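You operate a simulated robot arm through the tools that you are given. There is no shell and no other tool. Be economical: measure what you need, move in short steps, check, and stop when the job is done.

You run a simulated two-armed robot. Do the job below in one go: nothing can be reset, and whatever is moved stays where it is left.

## Task
Put the pan on the middle shelf of the open rack away on the spot before the mixer. Take the green cup and leave it on top of the brown box on the shelf under the island bench. Put the white cup from the island bench on the middle shelf of the open rack and the green cup on the upper shelf of the open rack. Put the purple cup on top of the green plug. The order of these instructions is free. What stands upright is to be set down upright.

It is judged by the outcome, as a careful person would: the job done as asked, and still so three seconds after it is handed in. It fails if anything else is knocked over, pushed out of place, dropped, spilled or broken.

## Robot
Two 7-joint arms with two-finger parallel grippers on one trunk, on a base that drives. Base frame: it is fixed to the floor where the robot stands at the start and does not move with it; the origin is under the middle of the robot, x ahead of it, y to its left, z up. Lengths are in mm, angles in degrees, forces in N, time in s.
The left shoulder is at the start at [70, 177, 1145], the right one opposite. With the tool pointing down near the work surface each hand reaches from about 100 to 600 mm from the robot's upright axis, wherever it stands, measured 20 degrees to its own side. Places, roughly: spot before the mixer [300, -3100, 900]; middle shelf of the open rack [600, -200, 900]; upper shelf of the open rack [600, -200, 1300]; green cup [-1250, -1250, 500]; box [-1250, -1500, 500]; cup [-1500, -1250, 1000]; purple cup [-4000, -1750, 1000]; green plug [-2250, 2000, 750]. Payload 3.43 kg a hand.
Tool frame (each hand has its own): the origin (TCP) lies between the finger pads and is the grasp point; the fingertips stand 30 mm ahead of it; z points along the fingers, y is the line along which they close. Largest opening 94 mm; finger width 28, thickness 10; the body of the gripper, 50 by 96 mm, starts 55 mm behind the TCP.
Orientation is that of the tool frame in the base frame, as [roll, pitch, yaw] about the fixed x, y, z axes, in that order (R = Rz(yaw) Ry(pitch) Rx(roll)). With the fingers straight down and closing along the base's y, the tool's x points along the base's -x, its y along +y and its z along -z.

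## Interface
- The arms move only by the tool step_arm. It takes "left_steps", "right_steps" or both (then of equal length, played together; a hand with none holds still); each is a list that holds one entry, the list of rows, each a list of 7 numbers: the finger opening in mm, from 0 to 94, then the shift along the tool's x, y, z in mm, then the turn, a rotation vector about the tool's x, y, z in rad. In form: [[[jaw, x, y, z, rx, ry, rz], ...]]. A call has 1 to 8 rows; each row shifts and turns the commanded pose from where the row before left it, along the tool's axes as they then stand. A row lasts 0.2 s, in which the tool goes at most 50 mm and 8.6 degrees; a call with a longer step from one row to the next is refused whole, and so is a gripper value outside its range. Where a pose cannot be reached the arm comes as near as it can. A force on the tool above 40 N (or 10 N above the force at the start of the call, whichever is more), or a blocked arm, ends the call early, and 0.2 s more pass. The fingers move at their own pace (about 153 mm/s each) and stop on an object; they squeeze with about 23 N. The grip force told is the motor's: it shows also when the fingers shut on nothing. Time passes only in rows, and 0.2 s behind the last, so rows that do not move let the fingers close. The reply holds the time, the measured pose of the TCP, the force on the tool along the base axes, the opening and the grip force, in the units named above and with some noise.
- Cameras (640 x 400 px; columns grow to the right, rows downward): "scene" is now at [126.4, 38.4, 1454.8]; the picture's right is [0.44, -0.90, 0.00], its down [-0.58, -0.28, -0.77] and it looks along [0.69, 0.34, -0.64] (base axes); focal length 253 px, centre (320, 200). "left" rides on the left gripper at [76, -14, -102] in its tool frame; the picture's right is [0.18, 0.98, 0.00], its down [-0.75, 0.14, -0.64] and it looks along [-0.63, 0.12, 0.77] (tool axes); focal length 243 px, centre (320, 200). "right" rides on the right gripper at [76, 14, -103] in its tool frame; the picture's right is [-0.18, 0.98, 0.00], its down [-0.75, -0.14, -0.64] and it looks along [-0.63, -0.12, 0.77] (tool axes); focal length 243 px, centre (320, 200). There is no depth. A picture from a camera that has moved, and an enlarged one, comes with that camera's place and axes in the base frame and with its lens.
- capture(camera): a new picture of that camera. No time passes.
- slide_trunk(by): slides the trunk up (or, below 0, down) by that many mm; the arms and the scene camera ride with it, the base frame stays. It gives what a move gives, with no picture.
- steer(legs): drives the robot by 1 to 6 legs, each [ahead, turn to the left] in mm and degrees, along the robot's own axes; the way and the turn of a leg run together, so that a leg with both is an arc; at most 1500 mm and 180 degrees a leg. The arms and the cameras ride along, it lands a little off, and it stops where it bumps. It gives what a move gives.
- turn_head(pan, tilt): turns the head with the scene camera to pan (to the left, within 86 degrees either way) and tilt (down, from -29 to 69), counted from straight ahead of the robot. It gives what a move gives.
- zoom(camera, box): a new picture of the part [left, top, right, bottom] of that camera's present view, enlarged. No time passes.
- sign_off(): hands the job in; it is judged then, once.

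Go step by step. Nothing tells you exact positions but the pictures and the camera data: compare them with the known pose of the tool, close in by small moves and look again before you grip or let go. The budget is 165 turns and 122 pictures, counting those below and the enlarged ones. Unless the task says otherwise, let go and move clear before handing in.

The tools are called after "Request:" as name(argument=value, ...) on one line, values as JSON. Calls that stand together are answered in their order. step_arm: Moves the arms, as the interface text tells. Its arguments: {"type":"object","properties":{"left_steps":{"type":"array"},"right_steps":{"type":"array"}},"required":[]} The other tools are called the same way: slide_trunk (by) slides the trunk up or down; steer (legs) drives the base; turn_head (pan, tilt) turns the head that bears the scene camera; capture (camera) takes a picture; zoom (camera, box) takes an enlarged picture of a part of a camera's view; sign_off () hands the job in.

At the start:

```text
clock: 0.0
left_ee_pos: [414.1, 228.0, 1000.1]
left_orientation: [-180.0, 0.1, -179.7]
left_ft_force: [0.5, 0.0, -0.2]
left_grip_width: 93.9
left_gripper_force: 0.1
right_ee_pos: [287.7, -55.6, 1150.3]
right_orientation: [-180.0, 0.0, -179.8]
right_ft_force: [-0.2, 0.4, 0.6]
right_grip_width: 93.9
right_gripper_force: 0.1
trunk travel left (down, up): [-725.0, 115.0]
robot x, y, heading: [3.2, -2.9, 0.1]
head pan, tilt: [26.1, 39.9]
```

scene: 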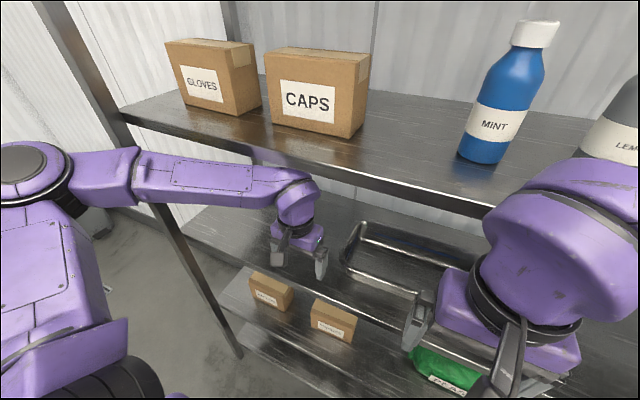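
right: 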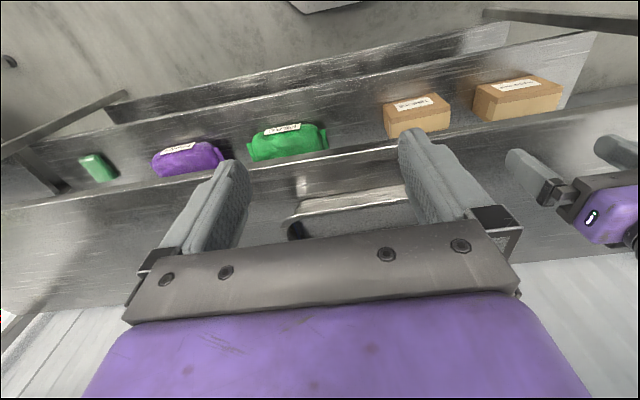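
left: 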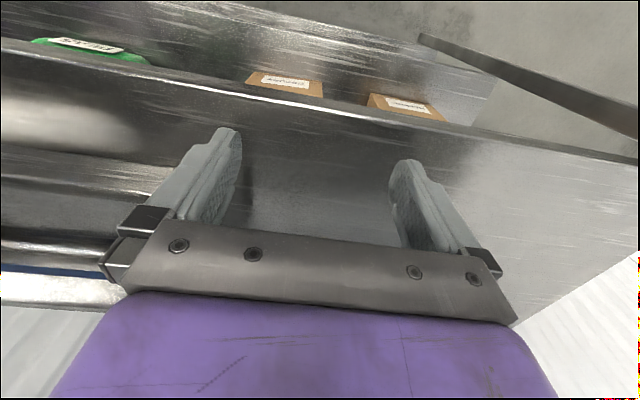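

I see the open rack ahead with a pan on its middle shelf, and both arms close to it. I'll look around by turning the head first.

Request:
turn_head(pan=-25, tilt=30)

Request:
capture(camera="scene")

```text
clock: 1.2
left_ee_pos: [413.5, 228.0, 1000.6]
left_orientation: [180.0, 0.0, -179.9]
left_ft_force: [-0.3, -0.4, -0.4]
left_grip_width: 94.0
left_gripper_force: 0.1
right_ee_pos: [289.1, -55.7, 1150.4]
right_orientation: [-180.0, 0.0, -179.8]
right_ft_force: [-0.7, 0.3, 0.6]
right_grip_width: 94.0
right_gripper_force: 0.1
trunk travel left (down, up): [-725.0, 115.0]
robot x, y, heading: [0.4, -1.2, 0.0]
head pan, tilt: [-25.0, 30.0]
```

```text
118 pictures are left
camera scene: at [132.0, -37.2, 1470.0], right [-0.42, -0.91, 0.0], down [-0.45, 0.21, -0.87], along [0.79, -0.37, -0.5], focal length 253 px, centre (320, 200)
```

scene: 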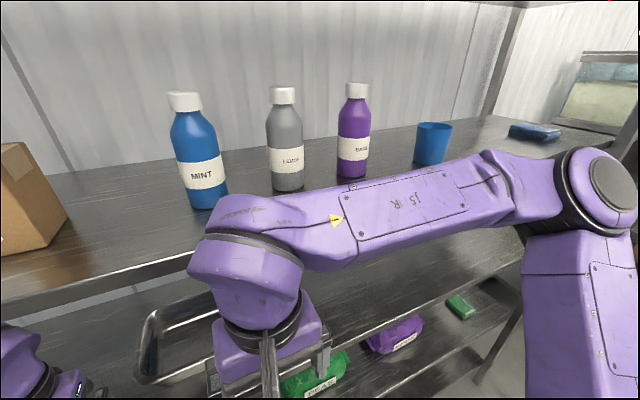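

The right arm hides the pan. I'll back off from the rack for a fuller view.

Request:
steer(legs=[[-450, 0]])

Request:
turn_head(pan=0, tilt=30)

Request:
capture(camera="scene")

Request:
turn_head(pan=-86, tilt=20)

Request:
capture(camera="scene")

Request:
turn_head(pan=86, tilt=20)

Request:
capture(camera="scene")

```text
clock: 3.9
left_ee_pos: [-42.5, 230.6, 999.6]
left_orientation: [180.0, 0.0, -178.9]
left_ft_force: [0.3, -0.5, 0.4]
left_grip_width: 93.9
left_gripper_force: 0.2
right_ee_pos: [-162.9, -55.1, 1149.8]
right_orientation: [-180.0, 0.0, -178.7]
right_ft_force: [-0.2, 0.2, -0.1]
right_grip_width: 93.8
right_gripper_force: 0.1
trunk travel left (down, up): [-725.0, 115.0]
robot x, y, heading: [-455.7, -6.5, 0.6]
head pan, tilt: [-25.0, 30.0]
```

```text
clock: 4.8
left_ee_pos: [-41.4, 231.4, 1000.2]
left_orientation: [179.9, 0.0, -178.8]
left_ft_force: [0.5, -0.7, -0.7]
left_grip_width: 94.0
left_gripper_force: 0.0
right_ee_pos: [-162.9, -54.9, 1149.3]
right_orientation: [180.0, 0.0, -178.7]
right_ft_force: [-0.6, 0.1, -0.2]
right_grip_width: 94.0
right_gripper_force: 0.0
trunk travel left (down, up): [-725.0, 115.0]
robot x, y, heading: [-450.9, -0.6, 0.8]
head pan, tilt: [0.0, 30.0]
```

```text
117 pictures are left
camera scene: at [-311.8, -0.6, 1469.9], right [0.02, -1.0, 0.0], down [-0.5, -0.01, -0.87], along [0.87, 0.01, -0.5], focal length 253 px, centre (320, 200)
```

scene: 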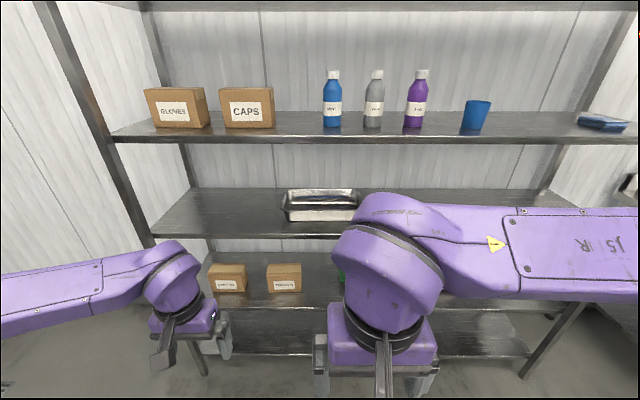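

```text
clock: 6.4
left_ee_pos: [-42.6, 231.4, 999.9]
left_orientation: [180.0, 0.1, -179.0]
left_ft_force: [0.3, 0.7, 0.4]
left_grip_width: 94.0
left_gripper_force: 0.0
right_ee_pos: [-163.4, -53.9, 1149.4]
right_orientation: [-180.0, 0.1, -178.9]
right_ft_force: [-0.3, 0.4, 0.0]
right_grip_width: 93.9
right_gripper_force: 0.0
trunk travel left (down, up): [-725.0, 115.0]
robot x, y, heading: [-456.1, -2.4, 1.2]
head pan, tilt: [-85.9, 20.0]
```

```text
116 pictures are left
camera scene: at [-394.3, -94.7, 1486.0], right [-1.0, -0.09, 0.0], down [-0.03, 0.34, -0.94], along [0.08, -0.94, -0.34], focal length 253 px, centre (320, 200)
```

scene: 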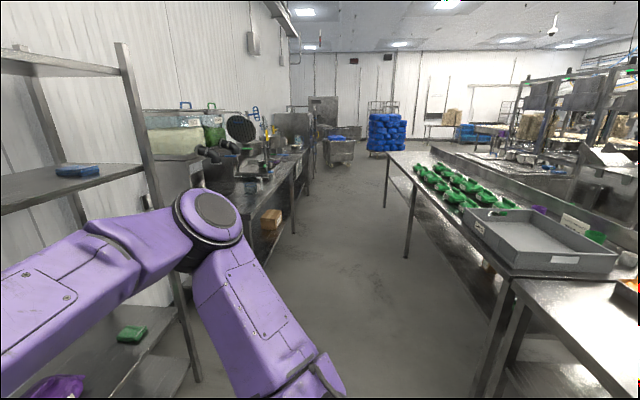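

```text
clock: 9.0
left_ee_pos: [-41.7, 231.9, 1000.7]
left_orientation: [180.0, 0.0, -178.9]
left_ft_force: [0.9, -0.5, 0.0]
left_grip_width: 94.2
left_gripper_force: 0.1
right_ee_pos: [-163.6, -55.2, 1149.3]
right_orientation: [180.0, -0.1, -178.8]
right_ft_force: [-0.2, 0.0, 0.0]
right_grip_width: 94.0
right_gripper_force: 0.0
trunk travel left (down, up): [-725.0, 115.0]
robot x, y, heading: [-451.7, -2.8, 1.0]
head pan, tilt: [85.9, 20.0]
```

```text
115 pictures are left
camera scene: at [-397.3, 91.1, 1486.0], right [1.0, -0.06, 0.0], down [-0.02, -0.34, -0.94], along [0.05, 0.94, -0.34], focal length 253 px, centre (320, 200)
```

scene: 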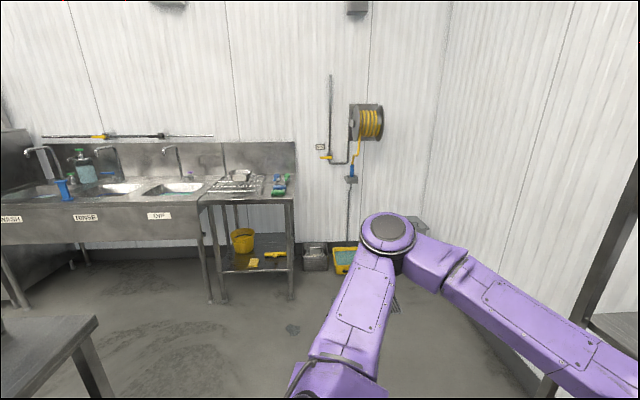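

The pan is on the middle shelf, facing me; I plan to hold it by both short sides with both hands tilted forward at about 45°. First I bring the hands to that pose, clear of the rack.

Request:
step_arm(left_steps=[[[94, 0, 10, 0, 0, 0, 0], [94, 0, 10, 0, 0, 0, 0], [94, 0, 10, 0, 0, 0, 0], [94, 0, 10, 0, 0, 0, 0], [94, 0, 10, 0, 0, 0, 0], [94, 0, 10, 0, 0, 0, 0]]], right_steps=[[[94, -19, -39, 25, 0, 0, 0], [94, -19, -39, 25, 0, 0, 0], [94, -19, -39, 25, 0, 0, 0], [94, -19, -39, 25, 0, 0, 0], [94, -19, -39, 25, 0, 0, 0], [94, -19, -39, 25, 0, 0, 0]]])

Request:
step_arm(left_steps=[[[94, 0, 0, 0, 0, -0.131, 0], [94, 0, 0, 0, 0, -0.131, 0], [94, 0, 0, 0, 0, -0.131, 0], [94, 0, 0, 0, 0, -0.131, 0], [94, 0, 0, 0, 0, -0.131, 0], [94, 0, 0, 0, 0, -0.131, 0]]], right_steps=[[[94, 0, 0, 0, 0, -0.131, 0], [94, 0, 0, 0, 0, -0.131, 0], [94, 0, 0, 0, 0, -0.131, 0], [94, 0, 0, 0, 0, -0.131, 0], [94, 0, 0, 0, 0, -0.131, 0], [94, 0, 0, 0, 0, -0.131, 0]]])

Request:
turn_head(pan=0, tilt=30)

Request:
capture(camera="scene")

Request:
zoom(camera="scene", box=[240, 150, 400, 250])

```text
clock: 10.4
left_ee_pos: [-43.5, 290.7, 999.1]
left_orientation: [179.9, 0.0, -178.9]
left_ft_force: [0.0, -0.6, 0.8]
left_grip_width: 94.1
left_gripper_force: 0.1
right_ee_pos: [-42.1, -287.4, 999.6]
right_orientation: [179.9, 0.0, -178.8]
right_ft_force: [0.8, 0.0, 0.8]
right_grip_width: 94.0
right_gripper_force: 0.1
trunk travel left (down, up): [-725.0, 115.0]
robot x, y, heading: [-446.6, -0.8, 1.0]
head pan, tilt: [85.9, 20.0]
```

```text
clock: 11.8
left_ee_pos: [-4.8, 299.1, 999.9]
left_orientation: [180.0, 45.1, -178.9]
left_ft_force: [0.1, 0.0, -0.3]
left_grip_width: 94.1
left_gripper_force: 0.0
left hand out of reach, approached as far as the arm can: row 5, 6
right_ee_pos: [4.1, -295.8, 1000.7]
right_orientation: [-180.0, 45.1, -178.7]
right_ft_force: [0.5, -0.2, -1.0]
right_grip_width: 94.0
right_gripper_force: 0.1
right hand out of reach, approached as far as the arm can: row 4, 5, 6
trunk travel left (down, up): [-725.0, 115.0]
robot x, y, heading: [-454.5, -2.1, 1.1]
head pan, tilt: [85.9, 20.0]
```

```text
clock: 13.4
left_ee_pos: [-2.9, 298.5, 999.9]
left_orientation: [180.0, 45.0, -178.8]
left_ft_force: [-0.1, -0.3, -0.1]
left_grip_width: 93.9
left_gripper_force: 0.1
right_ee_pos: [3.7, -295.2, 1000.4]
right_orientation: [-179.9, 45.0, -178.8]
right_ft_force: [-0.8, -0.1, -0.1]
right_grip_width: 94.0
right_gripper_force: 0.0
trunk travel left (down, up): [-725.0, 115.0]
robot x, y, heading: [-448.8, -4.4, 0.9]
head pan, tilt: [0.0, 30.0]
```

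```text
114 pictures are left
camera scene: at [-312.1, -0.4, 1470.0], right [0.02, -1.0, 0.0], down [-0.5, -0.01, -0.87], along [0.87, 0.01, -0.5], focal length 253 px, centre (320, 200)
```

scene: 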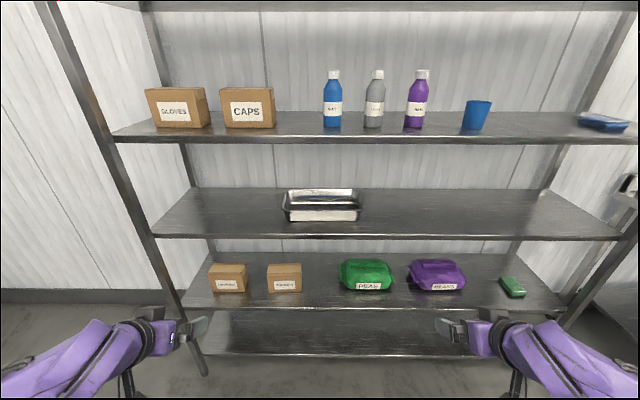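

```text
4.00 times, centred on (320, 200) of scene
camera zoom: at [-312.1, -0.4, 1470.0], right [0.02, -1.0, 0.0], down [-0.5, -0.01, -0.87], along [0.87, 0.01, -0.5], focal length 1013 px, centre (320, 200)
```

zoom: 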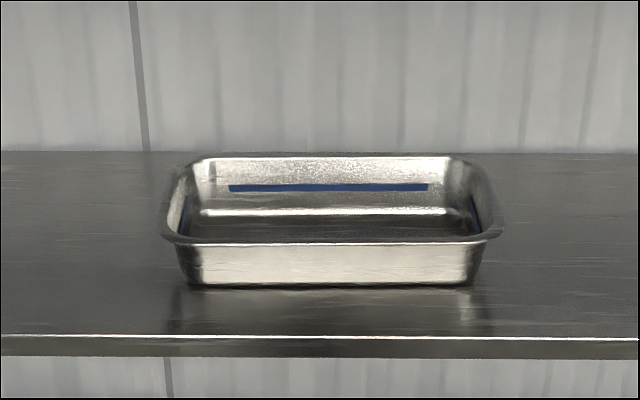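

The pan is empty with a rim lip all around. I'll lower the trunk for a second view to triangulate heights.

Request:
slide_trunk(by=-300)

Request:
capture(camera="scene")

Request:
zoom(camera="scene", box=[240, 60, 400, 160])

```text
clock: 16.4
left_ee_pos: [-3.9, 299.0, 699.2]
left_orientation: [-180.0, 45.1, -178.9]
left_ft_force: [0.1, -0.4, -0.4]
left_grip_width: 93.9
left_gripper_force: 0.0
right_ee_pos: [4.6, -295.8, 700.3]
right_orientation: [180.0, 44.9, -178.9]
right_ft_force: [-0.6, -0.4, -0.5]
right_grip_width: 93.9
right_gripper_force: 0.0
trunk travel left (down, up): [-425.0, 415.0]
robot x, y, heading: [-452.2, -4.4, 1.0]
head pan, tilt: [0.0, 30.0]
```

```text
112 pictures are left
camera scene: at [-312.2, -0.5, 1170.0], right [0.02, -1.0, 0.0], down [-0.5, -0.01, -0.87], along [0.87, 0.01, -0.5], focal length 253 px, centre (320, 200)
```

scene: 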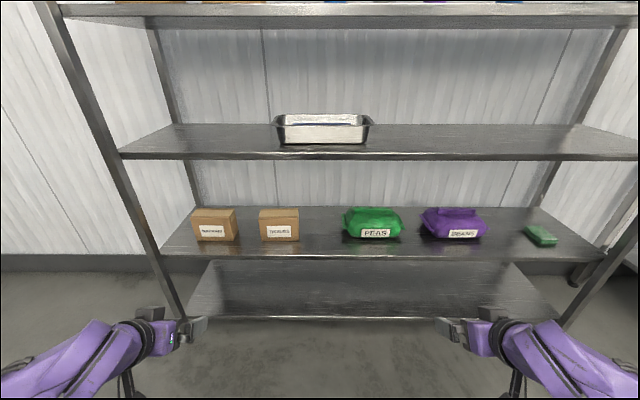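

```text
4.00 times, centred on (320, 110) of scene
camera zoom: at [-312.2, -0.5, 1170.0], right [0.02, -1.0, 0.0], down [-0.5, -0.01, -0.87], along [0.87, 0.01, -0.5], focal length 1013 px, centre (320, 560)
```

zoom: 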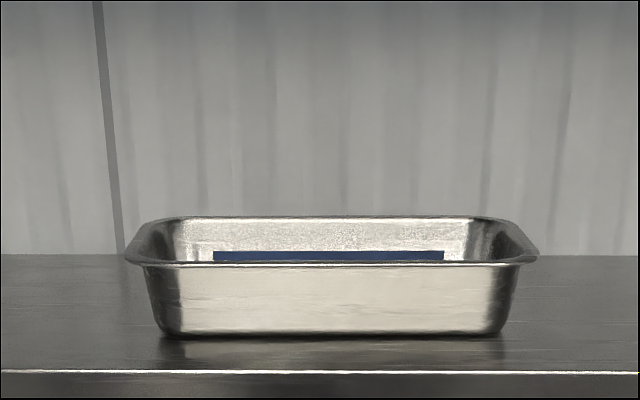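

Triangulation: the shelf top is at z≈920 with its front edge at x≈399. The pan rim is at z≈981, spanning x 462–620 and y +160 to −155. I'll raise the trunk, drive in, and check the hand views.

Request:
slide_trunk(by=325)

Request:
steer(legs=[[440, -1]])

Request:
capture(camera="scene")

Request:
capture(camera="left")

Request:
capture(camera="right")

```text
clock: 19.6
left_ee_pos: [-2.8, 299.8, 1024.7]
left_orientation: [180.0, 45.0, -178.8]
left_ft_force: [0.5, -0.3, 0.6]
left_grip_width: 94.1
left_gripper_force: 0.1
right_ee_pos: [4.3, -295.0, 1024.0]
right_orientation: [-180.0, 45.1, -178.8]
right_ft_force: [0.4, 0.3, -0.3]
right_grip_width: 93.9
right_gripper_force: 0.1
trunk travel left (down, up): [-750.0, 90.0]
robot x, y, heading: [-454.3, -2.2, 0.8]
head pan, tilt: [0.0, 30.0]
```

```text
clock: 22.3
left_ee_pos: [436.1, 298.0, 1024.7]
left_orientation: [-179.9, 45.0, -179.7]
left_ft_force: [0.5, 0.4, -0.9]
left_grip_width: 94.0
left_gripper_force: 0.1
right_ee_pos: [437.6, -296.6, 1025.2]
right_orientation: [-180.0, 45.0, -179.5]
right_ft_force: [0.2, 1.0, 0.6]
right_grip_width: 94.1
right_gripper_force: 0.0
trunk travel left (down, up): [-750.0, 90.0]
robot x, y, heading: [-19.3, 2.6, 0.1]
head pan, tilt: [0.0, 30.0]
```

```text
110 pictures are left
camera scene: at [124.0, 2.2, 1495.0], right [0.0, -1.0, 0.0], down [-0.5, 0.0, -0.87], along [0.87, 0.0, -0.5], focal length 253 px, centre (320, 200)
```

scene: 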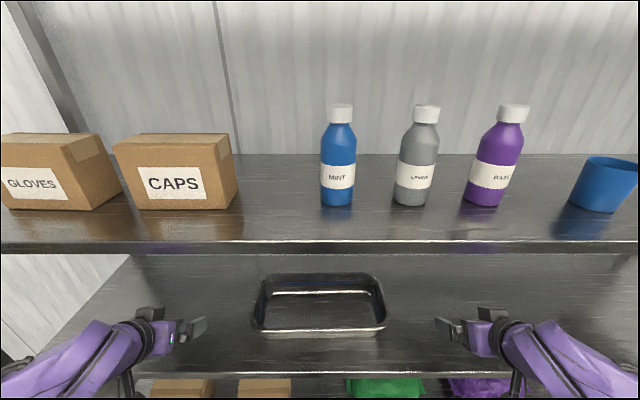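

```text
109 pictures are left
camera left: at [310.4, 283.5, 1042.0], right [-0.14, 0.98, -0.13], down [0.08, 0.14, 0.99], along [0.99, 0.13, -0.1], focal length 243 px, centre (320, 200)
```

left: 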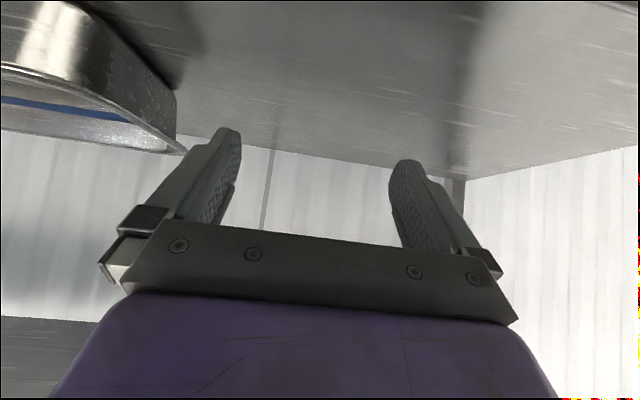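

```text
108 pictures are left
camera right: at [310.7, -281.9, 1044.1], right [0.12, 0.98, 0.13], down [0.08, -0.14, 0.99], along [0.99, -0.11, -0.1], focal length 243 px, centre (320, 200)
```

right: 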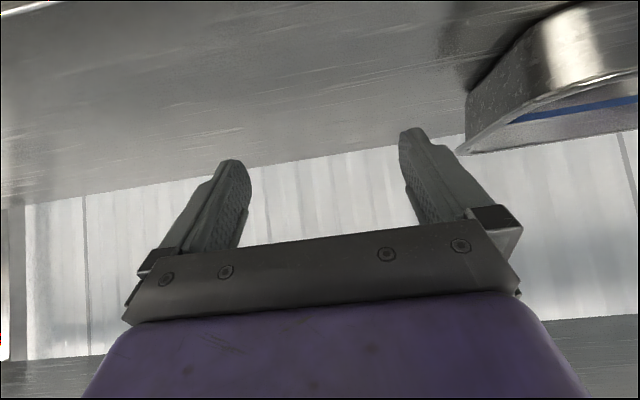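

The pan's position agrees with the earlier estimate. I'll lift slightly and move both hands over the end rims.

Request:
slide_trunk(by=12)

Request:
step_arm(left_steps=[[[94, -18.6, -36, 18.6, 0, 0, 0], [94, -18.6, -36, 18.6, 0, 0, 0], [94, -18.6, -36, 18.6, 0, 0, 0], [94, -18.6, -36, 18.6, 0, 0, 0]]], right_steps=[[[94, -18.3, 36.6, 18.3, 0, 0, 0], [94, -18.3, 36.6, 18.3, 0, 0, 0], [94, -18.3, 36.6, 18.3, 0, 0, 0], [94, -18.3, 36.6, 18.3, 0, 0, 0]]])

Request:
capture(camera="scene")

Request:
capture(camera="left")

Request:
capture(camera="right")

```text
clock: 22.9
left_ee_pos: [435.9, 298.6, 1036.6]
left_orientation: [180.0, 45.0, -179.6]
left_ft_force: [0.2, -0.6, -0.1]
left_grip_width: 94.0
left_gripper_force: 0.1
right_ee_pos: [436.7, -297.7, 1037.1]
right_orientation: [-180.0, 45.0, -179.4]
right_ft_force: [1.4, -0.1, 0.1]
right_grip_width: 94.1
right_gripper_force: 0.1
trunk travel left (down, up): [-762.0, 78.0]
robot x, y, heading: [-18.0, 0.1, 0.2]
head pan, tilt: [0.0, 30.0]
```

```text
clock: 23.9
left_ee_pos: [540.6, 157.2, 1037.6]
left_orientation: [-179.9, 45.0, -179.4]
left_ft_force: [0.5, 0.5, 1.8]
left_grip_width: 93.7
left_gripper_force: 0.1
right_ee_pos: [538.1, -152.0, 1037.2]
right_orientation: [-180.0, 44.9, -179.5]
right_ft_force: [-0.4, 0.6, 0.1]
right_grip_width: 93.8
right_gripper_force: 0.0
trunk travel left (down, up): [-762.0, 78.0]
robot x, y, heading: [-18.6, -0.8, 0.5]
head pan, tilt: [0.0, 30.0]
```

```text
107 pictures are left
camera scene: at [122.7, 3.7, 1506.8], right [0.0, -1.0, 0.0], down [-0.5, 0.0, -0.87], along [0.87, 0.0, -0.5], focal length 253 px, centre (320, 200)
```

scene: 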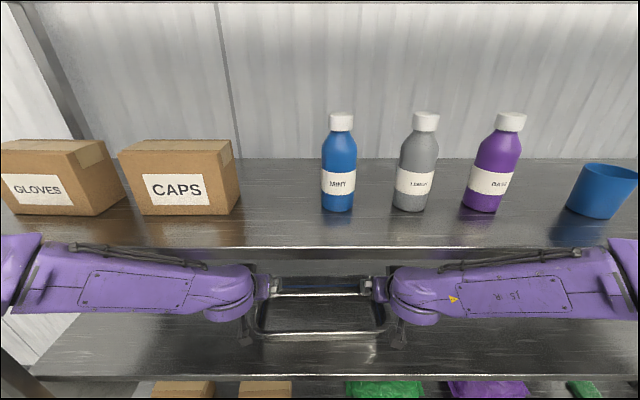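

```text
106 pictures are left
camera left: at [416.0, 142.3, 1054.9], right [-0.14, 0.98, -0.13], down [0.08, 0.14, 0.99], along [0.99, 0.13, -0.1], focal length 243 px, centre (320, 200)
```

left: 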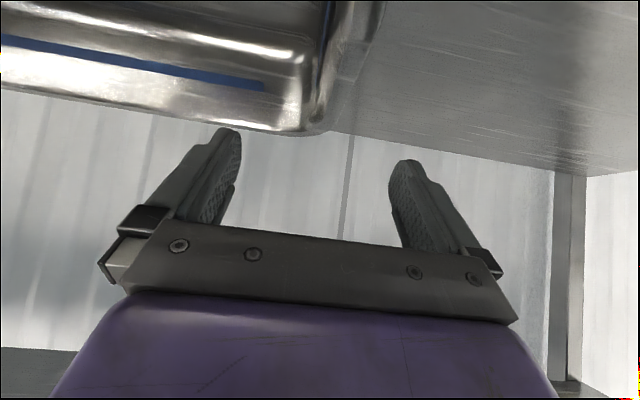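

```text
105 pictures are left
camera right: at [411.5, -137.4, 1055.7], right [0.12, 0.98, 0.13], down [0.08, -0.14, 0.99], along [0.99, -0.11, -0.1], focal length 243 px, centre (320, 200)
```

right: 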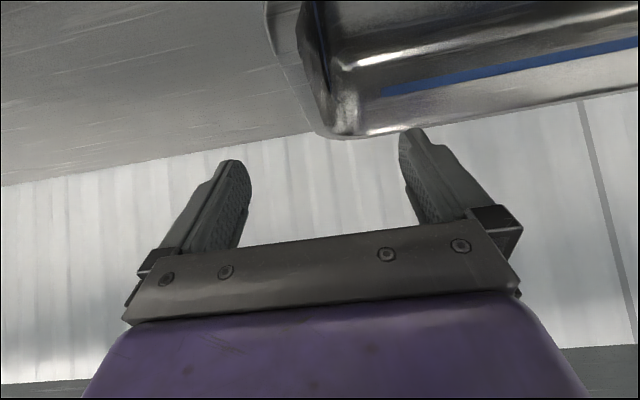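

Both end walls lie between the fingers. I'll lower the trunk onto the rims.

Request:
slide_trunk(by=-62)

Request:
capture(camera="left")

Request:
capture(camera="right")

```text
clock: 24.9
left_ee_pos: [543.8, 156.2, 975.9]
left_orientation: [-179.9, 44.9, -179.6]
left_ft_force: [0.3, -0.7, 1.1]
left_grip_width: 94.2
left_gripper_force: 0.0
right_ee_pos: [537.8, -154.4, 974.8]
right_orientation: [180.0, 45.0, -179.5]
right_ft_force: [0.2, -0.3, 0.2]
right_grip_width: 94.0
right_gripper_force: 0.1
trunk travel left (down, up): [-700.0, 140.0]
robot x, y, heading: [-13.2, 2.2, 0.3]
head pan, tilt: [0.0, 30.0]
```

```text
104 pictures are left
camera left: at [417.1, 141.6, 993.7], right [-0.14, 0.98, -0.13], down [0.08, 0.14, 0.99], along [0.99, 0.13, -0.1], focal length 243 px, centre (320, 200)
```

left: 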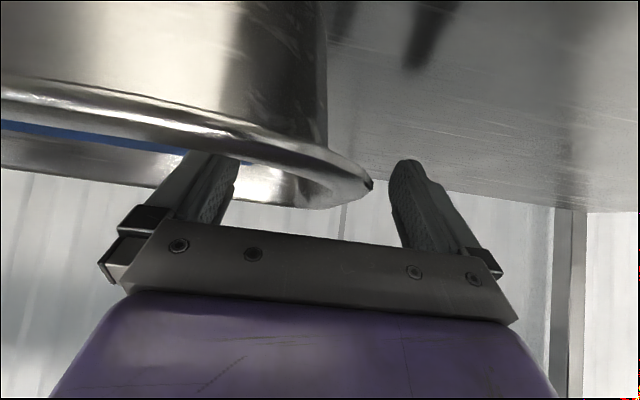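

```text
103 pictures are left
camera right: at [412.2, -139.0, 993.7], right [0.12, 0.98, 0.13], down [0.08, -0.14, 0.99], along [0.99, -0.11, -0.1], focal length 243 px, centre (320, 200)
```

right: 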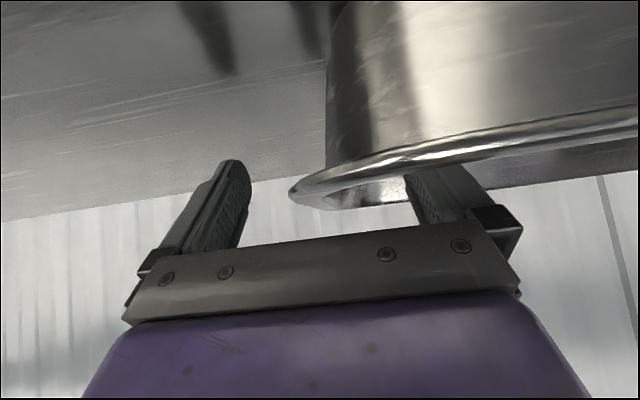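

The fingers straddle both rims. I'll nudge inward a little and close.

Request:
step_arm(left_steps=[[[94, 2, -8, 2, 0, 0, 0], [60, 0, 0, 0, 0, 0, 0], [30, 0, 0, 0, 0, 0, 0], [0, 0, 0, 0, 0, 0, 0], [0, 0, 0, 0, 0, 0, 0], [0, 0, 0, 0, 0, 0, 0]]], right_steps=[[[94, 2, 8, 2, 0, 0, 0], [60, 0, 0, 0, 0, 0, 0], [30, 0, 0, 0, 0, 0, 0], [0, 0, 0, 0, 0, 0, 0], [0, 0, 0, 0, 0, 0, 0], [0, 0, 0, 0, 0, 0, 0]]])

Request:
capture(camera="left")

Request:
capture(camera="right")

```text
clock: 26.3
left_ee_pos: [544.8, 150.7, 972.9]
left_orientation: [180.0, 45.1, -179.3]
left_ft_force: [6.6, 21.3, 0.1]
left_grip_width: 9.6
left_gripper_force: 22.8
right_ee_pos: [537.9, -147.0, 972.0]
right_orientation: [179.9, 44.9, -179.7]
right_ft_force: [-5.2, -20.8, 5.5]
right_grip_width: 10.3
right_gripper_force: 23.4
trunk travel left (down, up): [-700.0, 140.0]
robot x, y, heading: [-16.2, 1.7, 0.3]
head pan, tilt: [0.0, 30.0]
```

```text
102 pictures are left
camera left: at [418.3, 135.0, 990.8], right [-0.14, 0.98, -0.13], down [0.08, 0.14, 0.99], along [0.99, 0.13, -0.1], focal length 243 px, centre (320, 200)
```

left: 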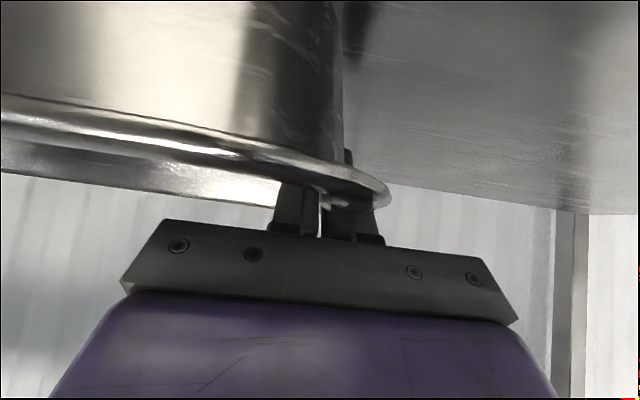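

```text
101 pictures are left
camera right: at [411.3, -130.7, 990.8], right [0.12, 0.98, 0.13], down [0.08, -0.14, 0.99], along [0.99, -0.11, -0.1], focal length 243 px, centre (320, 200)
```

right: 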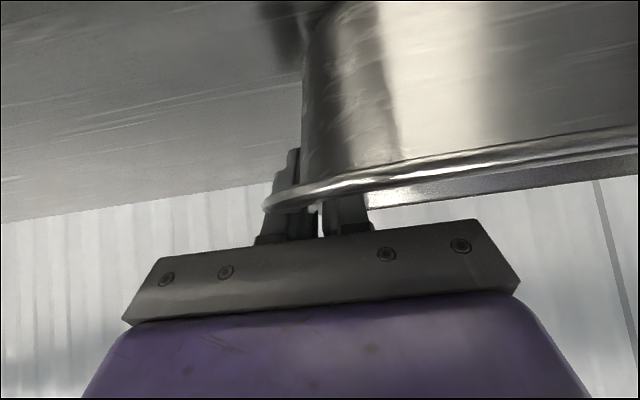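

Both grips hold, with some squeeze between the hands. I'll relax it by a couple of mm, then lift.

Request:
step_arm(left_steps=[[[0, 0, 2, 0, 0, 0, 0], [0, 0, 0, 0, 0, 0, 0]]], right_steps=[[[0, 0, -2, 0, 0, 0, 0], [0, 0, 0, 0, 0, 0, 0]]])

Request:
slide_trunk(by=40)

Request:
capture(camera="scene")

```text
clock: 26.9
left_ee_pos: [541.6, 148.7, 973.7]
left_orientation: [-179.9, 45.0, -179.7]
left_ft_force: [4.1, 3.1, -0.5]
left_grip_width: 9.5
left_gripper_force: 23.0
right_ee_pos: [537.2, -146.7, 971.0]
right_orientation: [179.9, 45.0, -179.5]
right_ft_force: [-6.1, -2.7, 1.7]
right_grip_width: 10.5
right_gripper_force: 23.0
trunk travel left (down, up): [-700.0, 140.0]
robot x, y, heading: [-18.5, 3.1, 0.4]
head pan, tilt: [0.0, 30.0]
```

```text
clock: 27.7
left_ee_pos: [543.8, 149.4, 1013.6]
left_orientation: [180.0, 45.0, -179.7]
left_ft_force: [4.2, -12.6, -5.0]
left_grip_width: 9.9
left_gripper_force: 23.5
right_ee_pos: [540.0, -146.3, 1010.6]
right_orientation: [179.8, 45.0, -179.4]
right_ft_force: [-3.5, 13.2, -0.5]
right_grip_width: 10.3
right_gripper_force: 23.1
trunk travel left (down, up): [-740.0, 100.0]
robot x, y, heading: [-16.2, 2.2, 0.4]
head pan, tilt: [0.0, 30.0]
```

```text
100 pictures are left
camera scene: at [126.1, 2.1, 1484.8], right [0.0, -1.0, 0.0], down [-0.5, 0.0, -0.87], along [0.87, 0.0, -0.5], focal length 253 px, centre (320, 200)
```

scene: 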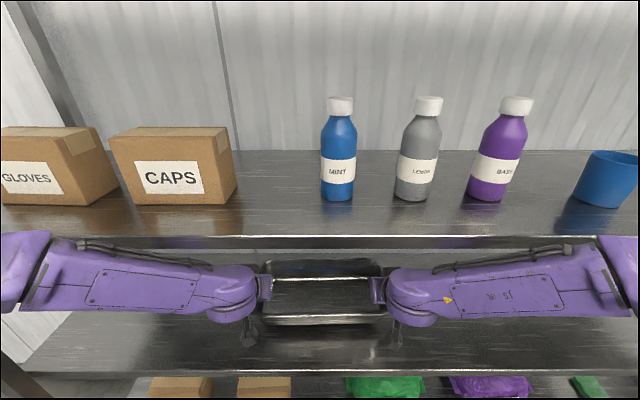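

The pan is lifted level. I'll back out of the rack and turn toward the aisle, then look ahead.

Request:
steer(legs=[[-430, 0]])

Request:
slide_trunk(by=90)

Request:
steer(legs=[[0, -90]])

Request:
turn_head(pan=10, tilt=15)

Request:
capture(camera="scene")

```text
clock: 30.3
left_ee_pos: [118.4, 151.7, 1012.5]
left_orientation: [180.0, 44.9, -179.2]
left_ft_force: [3.2, -27.9, -5.0]
left_grip_width: 9.7
left_gripper_force: 22.8
right_ee_pos: [117.2, -145.4, 1012.4]
right_orientation: [179.8, 45.1, -179.0]
right_ft_force: [-2.2, 27.9, -1.4]
right_grip_width: 10.5
right_gripper_force: 22.9
trunk travel left (down, up): [-740.0, 100.0]
robot x, y, heading: [-439.0, -0.2, 0.7]
head pan, tilt: [0.0, 30.0]
```

```text
clock: 31.6
left_ee_pos: [117.7, 150.2, 1102.2]
left_orientation: [-179.9, 45.0, -179.2]
left_ft_force: [3.5, -2.3, -4.6]
left_grip_width: 9.8
left_gripper_force: 22.7
right_ee_pos: [115.9, -144.8, 1102.1]
right_orientation: [179.8, 45.0, -178.9]
right_ft_force: [-4.2, 2.1, -1.3]
right_grip_width: 10.2
right_gripper_force: 22.9
trunk travel left (down, up): [-830.0, 10.0]
robot x, y, heading: [-444.7, -1.6, 0.6]
head pan, tilt: [0.0, 30.0]
```

```text
clock: 35.8
left_ee_pos: [-271.7, -556.2, 1103.2]
left_orientation: [-179.8, 44.9, 92.5]
left_ft_force: [-6.2, -4.1, -5.4]
left_grip_width: 9.8
left_gripper_force: 22.7
right_ee_pos: [-568.4, -563.8, 1102.0]
right_orientation: [179.9, 45.0, 92.6]
right_ft_force: [5.9, 3.5, -1.2]
right_grip_width: 10.2
right_gripper_force: 22.5
trunk travel left (down, up): [-830.0, 10.0]
robot x, y, heading: [-439.5, -1.4, -87.7]
head pan, tilt: [0.0, 30.0]
```

```text
clock: 36.5
left_ee_pos: [-272.3, -557.1, 1103.0]
left_orientation: [-179.9, 45.0, 92.5]
left_ft_force: [1.1, -3.8, -4.2]
left_grip_width: 9.4
left_gripper_force: 22.9
right_ee_pos: [-568.4, -563.0, 1101.7]
right_orientation: [179.8, 45.1, 92.7]
right_ft_force: [-0.8, 3.6, -1.0]
right_grip_width: 10.4
right_gripper_force: 23.1
trunk travel left (down, up): [-830.0, 10.0]
robot x, y, heading: [-441.6, -3.0, -87.7]
head pan, tilt: [10.0, 15.0]
```

```text
99 pictures are left
camera scene: at [-419.5, -144.4, 1599.0], right [-0.98, -0.21, 0.0], down [-0.06, 0.25, -0.97], along [0.21, -0.94, -0.26], focal length 253 px, centre (320, 200)
```

scene: 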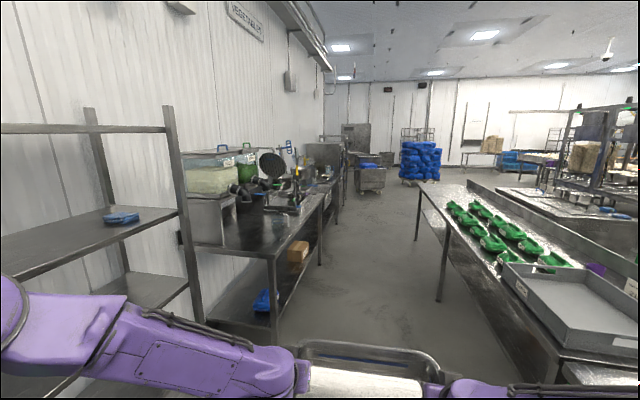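

The aisle is clear, centred near x≈−445. I'll square up and drive down it before looking at the mixer area.

Request:
steer(legs=[[0, -2.3], [1500, 0], [500, 0]])

Request:
turn_head(pan=40, tilt=20)

Request:
capture(camera="scene")

```text
clock: 46.8
left_ee_pos: [-213.1, -2540.3, 1102.3]
left_orientation: [-179.9, 45.0, 92.6]
left_ft_force: [0.8, -3.7, -4.6]
left_grip_width: 9.7
left_gripper_force: 23.1
right_ee_pos: [-509.8, -2547.6, 1102.5]
right_orientation: [179.8, 45.1, 92.8]
right_ft_force: [-1.1, 3.1, -1.3]
right_grip_width: 10.2
right_gripper_force: 22.9
trunk travel left (down, up): [-830.0, 10.0]
robot x, y, heading: [-386.3, -1986.5, -87.6]
head pan, tilt: [10.0, 15.0]
```

```text
clock: 47.8
left_ee_pos: [-213.7, -2540.1, 1102.4]
left_orientation: [-179.8, 44.9, 92.7]
left_ft_force: [1.6, -3.6, -4.4]
left_grip_width: 9.7
left_gripper_force: 23.1
right_ee_pos: [-508.1, -2548.4, 1100.7]
right_orientation: [179.8, 45.0, 92.9]
right_ft_force: [-1.4, 2.9, -1.2]
right_grip_width: 10.4
right_gripper_force: 23.1
trunk travel left (down, up): [-830.0, 10.0]
robot x, y, heading: [-386.3, -1987.9, -87.3]
head pan, tilt: [40.0, 20.0]
```

```text
98 pictures are left
camera scene: at [-319.3, -2106.8, 1590.9], right [-0.74, -0.67, 0.0], down [-0.23, 0.25, -0.94], along [0.63, -0.69, -0.34], focal length 253 px, centre (320, 200)
```

scene: 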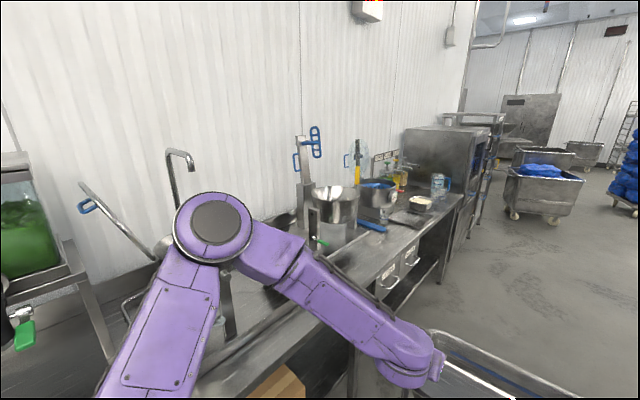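

The mixer with its bowl stands near (460, −3080). I'll go closer and look at the bench spot squarely.

Request:
steer(legs=[[0, -6.5], [800, 0]])

Request:
turn_head(pan=70, tilt=30)

Request:
capture(camera="scene")

```text
clock: 52.6
left_ee_pos: [-338.0, -3355.5, 1102.9]
left_orientation: [-179.9, 45.1, 85.8]
left_ft_force: [1.0, -4.6, -4.7]
left_grip_width: 9.8
left_gripper_force: 22.8
right_ee_pos: [-633.9, -3326.9, 1102.3]
right_orientation: [179.8, 45.0, 86.0]
right_ft_force: [-0.3, 4.1, -2.1]
right_grip_width: 10.3
right_gripper_force: 22.9
trunk travel left (down, up): [-830.0, 10.0]
robot x, y, heading: [-444.2, -2785.6, -94.4]
head pan, tilt: [40.0, 20.0]
```

```text
clock: 53.6
left_ee_pos: [-338.3, -3356.5, 1103.9]
left_orientation: [-179.9, 44.9, 85.8]
left_ft_force: [0.1, -4.5, -4.1]
left_grip_width: 9.7
left_gripper_force: 23.1
right_ee_pos: [-633.7, -3328.1, 1100.7]
right_orientation: [179.8, 45.0, 86.0]
right_ft_force: [0.8, 3.9, -1.8]
right_grip_width: 10.1
right_gripper_force: 23.3
trunk travel left (down, up): [-830.0, 10.0]
robot x, y, heading: [-443.3, -2788.3, -94.4]
head pan, tilt: [70.0, 30.0]
```

```text
97 pictures are left
camera scene: at [-364.4, -2874.4, 1574.9], right [-0.41, -0.91, 0.0], down [-0.45, 0.21, -0.87], along [0.79, -0.36, -0.5], focal length 253 px, centre (320, 200)
```

scene: 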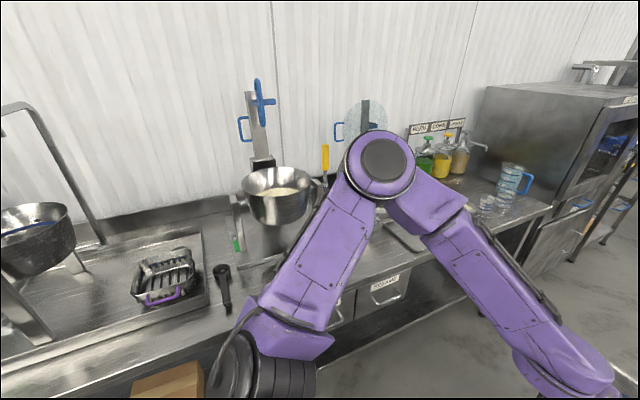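

The arm hides the spot before the mixer. I'll turn toward it in place, with the pan held high above the bench, and look over the pan.

Request:
steer(legs=[[0, 71]])

Request:
turn_head(pan=0, tilt=32)

Request:
capture(camera="scene")

```text
clock: 57.0
left_ee_pos: [130.4, -2872.5, 1103.6]
left_orientation: [180.0, 45.0, 156.9]
left_ft_force: [3.9, -1.0, -4.8]
left_grip_width: 9.6
left_gripper_force: 23.3
right_ee_pos: [7.7, -3143.7, 1100.9]
right_orientation: [179.8, 45.0, 157.1]
right_ft_force: [-3.6, 0.4, -1.5]
right_grip_width: 10.2
right_gripper_force: 23.1
trunk travel left (down, up): [-830.0, 10.0]
robot x, y, heading: [-441.3, -2785.6, -23.4]
head pan, tilt: [70.0, 30.0]
```

```text
clock: 58.5
left_ee_pos: [130.2, -2872.6, 1103.1]
left_orientation: [-180.0, 45.1, 156.9]
left_ft_force: [3.4, -1.0, -4.1]
left_grip_width: 9.8
left_gripper_force: 23.0
right_ee_pos: [8.2, -3142.8, 1101.4]
right_orientation: [179.8, 45.0, 157.0]
right_ft_force: [-3.5, 1.0, -1.7]
right_grip_width: 10.0
right_gripper_force: 23.5
trunk travel left (down, up): [-830.0, 10.0]
robot x, y, heading: [-442.7, -2789.5, -23.4]
head pan, tilt: [0.0, 32.0]
```

```text
96 pictures are left
camera scene: at [-313.2, -2841.3, 1571.7], right [-0.39, -0.92, 0.0], down [-0.49, 0.21, -0.85], along [0.78, -0.33, -0.53], focal length 253 px, centre (320, 200)
```

scene: 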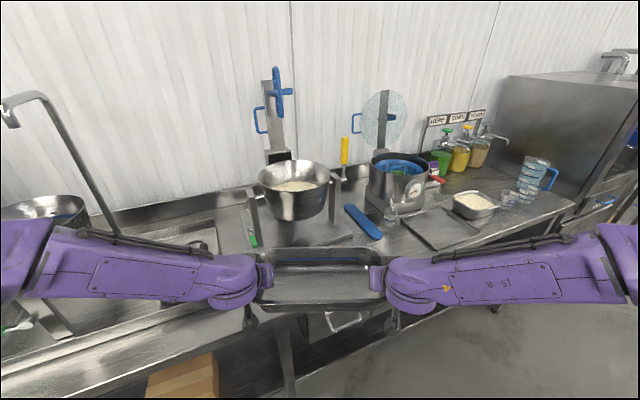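

Request:
zoom(camera="scene", box=[220, 130, 460, 280])

```text
2.67 times, centred on (340, 205) of scene
camera zoom: at [-313.2, -2841.3, 1571.7], right [-0.39, -0.92, 0.0], down [-0.49, 0.21, -0.85], along [0.78, -0.33, -0.53], focal length 675 px, centre (267, 187)
```

zoom: 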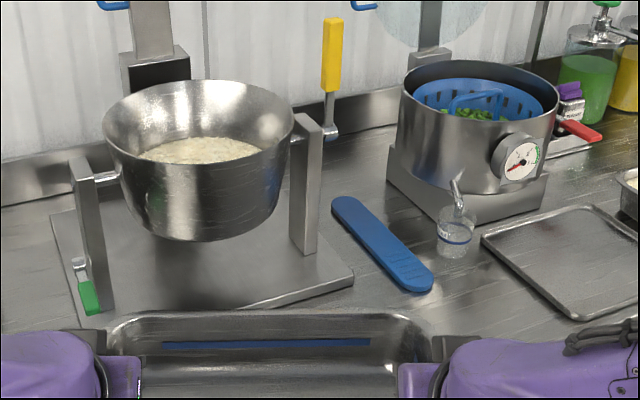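

The mixer is the tilting bowl on a base plate, with free counter in front of it. I'll reposition the robot to face it squarely from further back.

Request:
steer(legs=[[0, -90], [325, 0], [0, 113]])

Request:
capture(camera="scene")

```text
clock: 69.3
left_ee_pos: [-22.7, -2919.2, 1102.9]
left_orientation: [-180.0, 44.9, -177.5]
left_ft_force: [4.3, 1.0, -4.0]
left_grip_width: 9.3
left_gripper_force: 23.2
right_ee_pos: [-17.5, -3214.7, 1101.8]
right_orientation: [179.8, 45.0, -177.3]
right_ft_force: [-3.1, -1.2, -1.7]
right_grip_width: 10.1
right_gripper_force: 23.3
trunk travel left (down, up): [-830.0, 10.0]
robot x, y, heading: [-577.5, -3085.9, 1.9]
head pan, tilt: [0.0, 32.0]
```

```text
94 pictures are left
camera scene: at [-436.2, -3081.1, 1571.7], right [0.04, -1.0, 0.0], down [-0.53, -0.02, -0.85], along [0.85, 0.03, -0.53], focal length 253 px, centre (320, 200)
```

scene: 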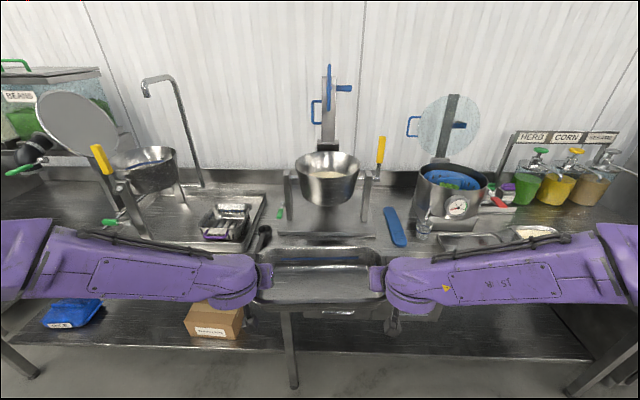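

Request:
zoom(camera="scene", box=[240, 150, 432, 270])

Request:
slide_trunk(by=-120)

Request:
capture(camera="scene")

Request:
zoom(camera="scene", box=[240, 130, 432, 250])

```text
3.33 times, centred on (336, 210) of scene
camera zoom: at [-436.2, -3081.1, 1571.7], right [0.04, -1.0, 0.0], down [-0.53, -0.02, -0.85], along [0.85, 0.03, -0.53], focal length 844 px, centre (267, 167)
```

zoom: 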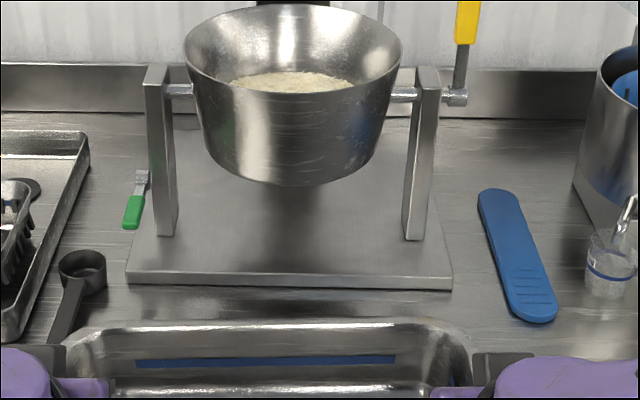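

```text
clock: 70.8
left_ee_pos: [-22.7, -2918.5, 982.5]
left_orientation: [-180.0, 45.0, -177.6]
left_ft_force: [3.6, 0.7, -4.2]
left_grip_width: 9.8
left_gripper_force: 22.6
right_ee_pos: [-17.1, -3215.4, 982.6]
right_orientation: [179.8, 45.0, -177.3]
right_ft_force: [-3.5, -1.6, -2.6]
right_grip_width: 10.2
right_gripper_force: 22.9
trunk travel left (down, up): [-710.0, 130.0]
robot x, y, heading: [-576.4, -3084.7, 2.1]
head pan, tilt: [0.0, 32.0]
```

```text
92 pictures are left
camera scene: at [-436.6, -3080.9, 1451.8], right [0.04, -1.0, 0.0], down [-0.53, -0.02, -0.85], along [0.85, 0.03, -0.53], focal length 253 px, centre (320, 200)
```

scene: 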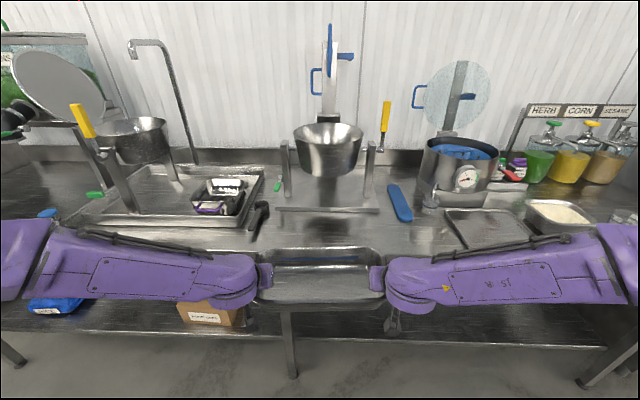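

```text
3.33 times, centred on (336, 190) of scene
camera zoom: at [-436.6, -3080.9, 1451.8], right [0.04, -1.0, 0.0], down [-0.53, -0.02, -0.85], along [0.85, 0.03, -0.53], focal length 844 px, centre (267, 233)
```

zoom: 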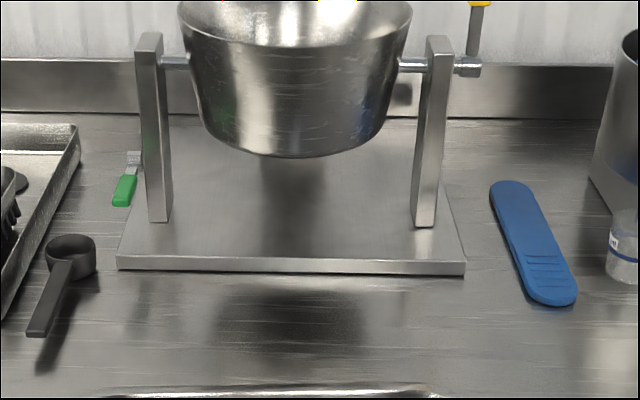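

The bench is at z≈901 and the mixer plate's front edge is at x≈358, spanning y −2881 to −3278. The scoop and scraper are clear of that. I'll square up, drive in and inspect the bench edge.

Request:
slide_trunk(by=40)

Request:
steer(legs=[[0, -2.5], [285, 0]])

Request:
turn_head(pan=0, tilt=50)

Request:
capture(camera="scene")

```text
clock: 71.7
left_ee_pos: [-21.7, -2918.7, 1022.3]
left_orientation: [180.0, 44.9, -177.6]
left_ft_force: [4.5, 0.7, -5.7]
left_grip_width: 9.8
left_gripper_force: 23.3
right_ee_pos: [-16.4, -3214.4, 1021.1]
right_orientation: [179.9, 45.1, -177.4]
right_ft_force: [-4.6, -0.7, -1.3]
right_grip_width: 10.0
right_gripper_force: 23.1
trunk travel left (down, up): [-750.0, 90.0]
robot x, y, heading: [-576.8, -3088.1, 2.2]
head pan, tilt: [0.0, 32.0]
```

```text
clock: 74.1
left_ee_pos: [273.8, -2947.3, 1023.6]
left_orientation: [-179.9, 45.0, 179.6]
left_ft_force: [4.1, 0.8, -4.1]
left_grip_width: 9.8
left_gripper_force: 23.1
right_ee_pos: [264.2, -3245.2, 1021.8]
right_orientation: [179.8, 45.0, 179.8]
right_ft_force: [-3.3, -1.2, -2.1]
right_grip_width: 10.0
right_gripper_force: 22.7
trunk travel left (down, up): [-750.0, 90.0]
robot x, y, heading: [-283.2, -3087.6, -0.6]
head pan, tilt: [0.0, 32.0]
```

```text
clock: 74.9
left_ee_pos: [274.2, -2948.2, 1023.0]
left_orientation: [-179.8, 44.9, 179.6]
left_ft_force: [4.1, 1.0, -4.7]
left_grip_width: 9.7
left_gripper_force: 22.7
right_ee_pos: [265.3, -3243.0, 1022.0]
right_orientation: [179.9, 44.9, 180.0]
right_ft_force: [-3.3, -1.1, -1.6]
right_grip_width: 9.9
right_gripper_force: 23.1
trunk travel left (down, up): [-750.0, 90.0]
robot x, y, heading: [-288.0, -3087.1, -0.6]
head pan, tilt: [0.0, 50.0]
```

```text
90 pictures are left
camera scene: at [-158.7, -3089.9, 1465.3], right [-0.01, -1.0, 0.0], down [-0.77, 0.01, -0.64], along [0.64, -0.01, -0.77], focal length 253 px, centre (320, 200)
```

scene: 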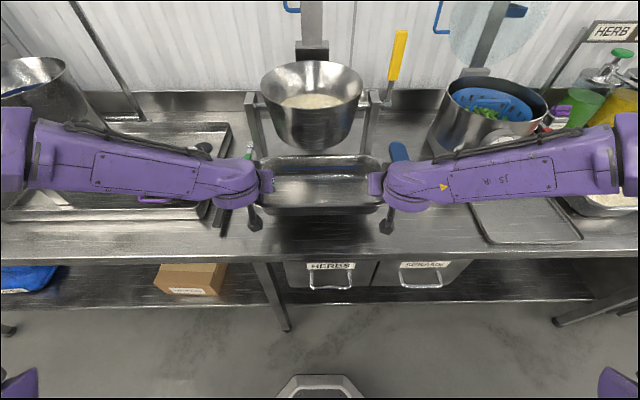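

The bench edge is at x≈143, so the pan (centre x≈270) will fit between it and the plate. Lowering now.

Request:
slide_trunk(by=-58)

Request:
zoom(camera="scene", box=[210, 110, 430, 248])

```text
clock: 75.8
left_ee_pos: [273.9, -2948.1, 964.8]
left_orientation: [-179.9, 45.0, 179.7]
left_ft_force: [3.2, -0.6, -4.3]
left_grip_width: 9.6
left_gripper_force: 23.0
right_ee_pos: [266.2, -3244.1, 963.3]
right_orientation: [179.8, 45.0, 179.8]
right_ft_force: [-3.4, -1.9, -2.3]
right_grip_width: 10.0
right_gripper_force: 23.2
trunk travel left (down, up): [-692.0, 148.0]
robot x, y, heading: [-289.1, -3089.4, -0.6]
head pan, tilt: [0.0, 50.0]
```

```text
2.90 times, centred on (320, 179) of scene
camera zoom: at [-159.4, -3089.9, 1407.4], right [-0.01, -1.0, 0.0], down [-0.77, 0.01, -0.64], along [0.64, -0.01, -0.77], focal length 734 px, centre (320, 261)
```

zoom: 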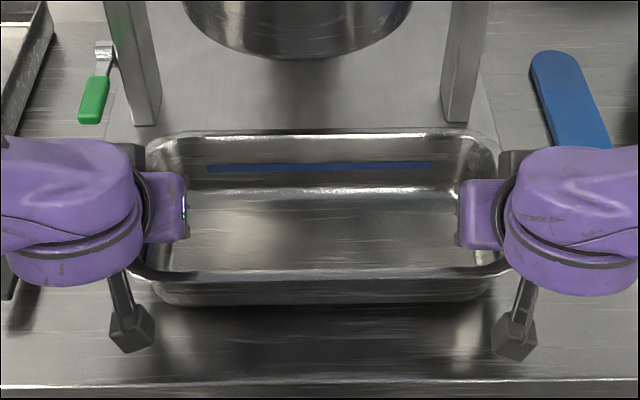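

Request:
step_arm(left_steps=[[[0, 1.8, 0, 1.8, 0, 0, 0], [0, 1.8, 0, 1.8, 0, 0, 0], [0, 1.8, 0, 1.8, 0, 0, 0]]], right_steps=[[[0, 1.8, 0, 1.8, 0, 0, 0], [0, 1.8, 0, 1.8, 0, 0, 0], [0, 1.8, 0, 1.8, 0, 0, 0]]])

```text
clock: 76.7
left_ee_pos: [275.2, -2948.5, 956.5]
left_orientation: [-179.9, 45.0, 179.7]
left_ft_force: [3.8, 0.8, -3.3]
left_grip_width: 9.6
left_gripper_force: 23.2
right_ee_pos: [265.7, -3244.8, 955.8]
right_orientation: [179.8, 45.0, 179.7]
right_ft_force: [-3.7, -2.1, -2.0]
right_grip_width: 10.2
right_gripper_force: 23.2
trunk travel left (down, up): [-692.0, 148.0]
robot x, y, heading: [-288.2, -3089.3, -0.6]
head pan, tilt: [0.0, 50.0]
```

Request:
step_arm(left_steps=[[[0, 1.0, 0, 1.0, 0, 0, 0], [0, 1.0, 0, 1.0, 0, 0, 0]]], right_steps=[[[0, 1.0, 0, 1.0, 0, 0, 0], [0, 1.0, 0, 1.0, 0, 0, 0]]])

```text
clock: 77.2
left_ee_pos: [274.2, -2948.3, 954.6]
left_orientation: [-179.9, 44.9, 179.6]
left_ft_force: [4.9, 4.1, -3.8]
left_grip_width: 9.4
left_gripper_force: 23.2
right_ee_pos: [265.0, -3244.4, 953.0]
right_orientation: [179.8, 45.0, 179.9]
right_ft_force: [-4.6, -4.5, -1.9]
right_grip_width: 10.3
right_gripper_force: 23.3
trunk travel left (down, up): [-692.0, 148.0]
robot x, y, heading: [-290.2, -3088.7, -0.7]
head pan, tilt: [0.0, 50.0]
```

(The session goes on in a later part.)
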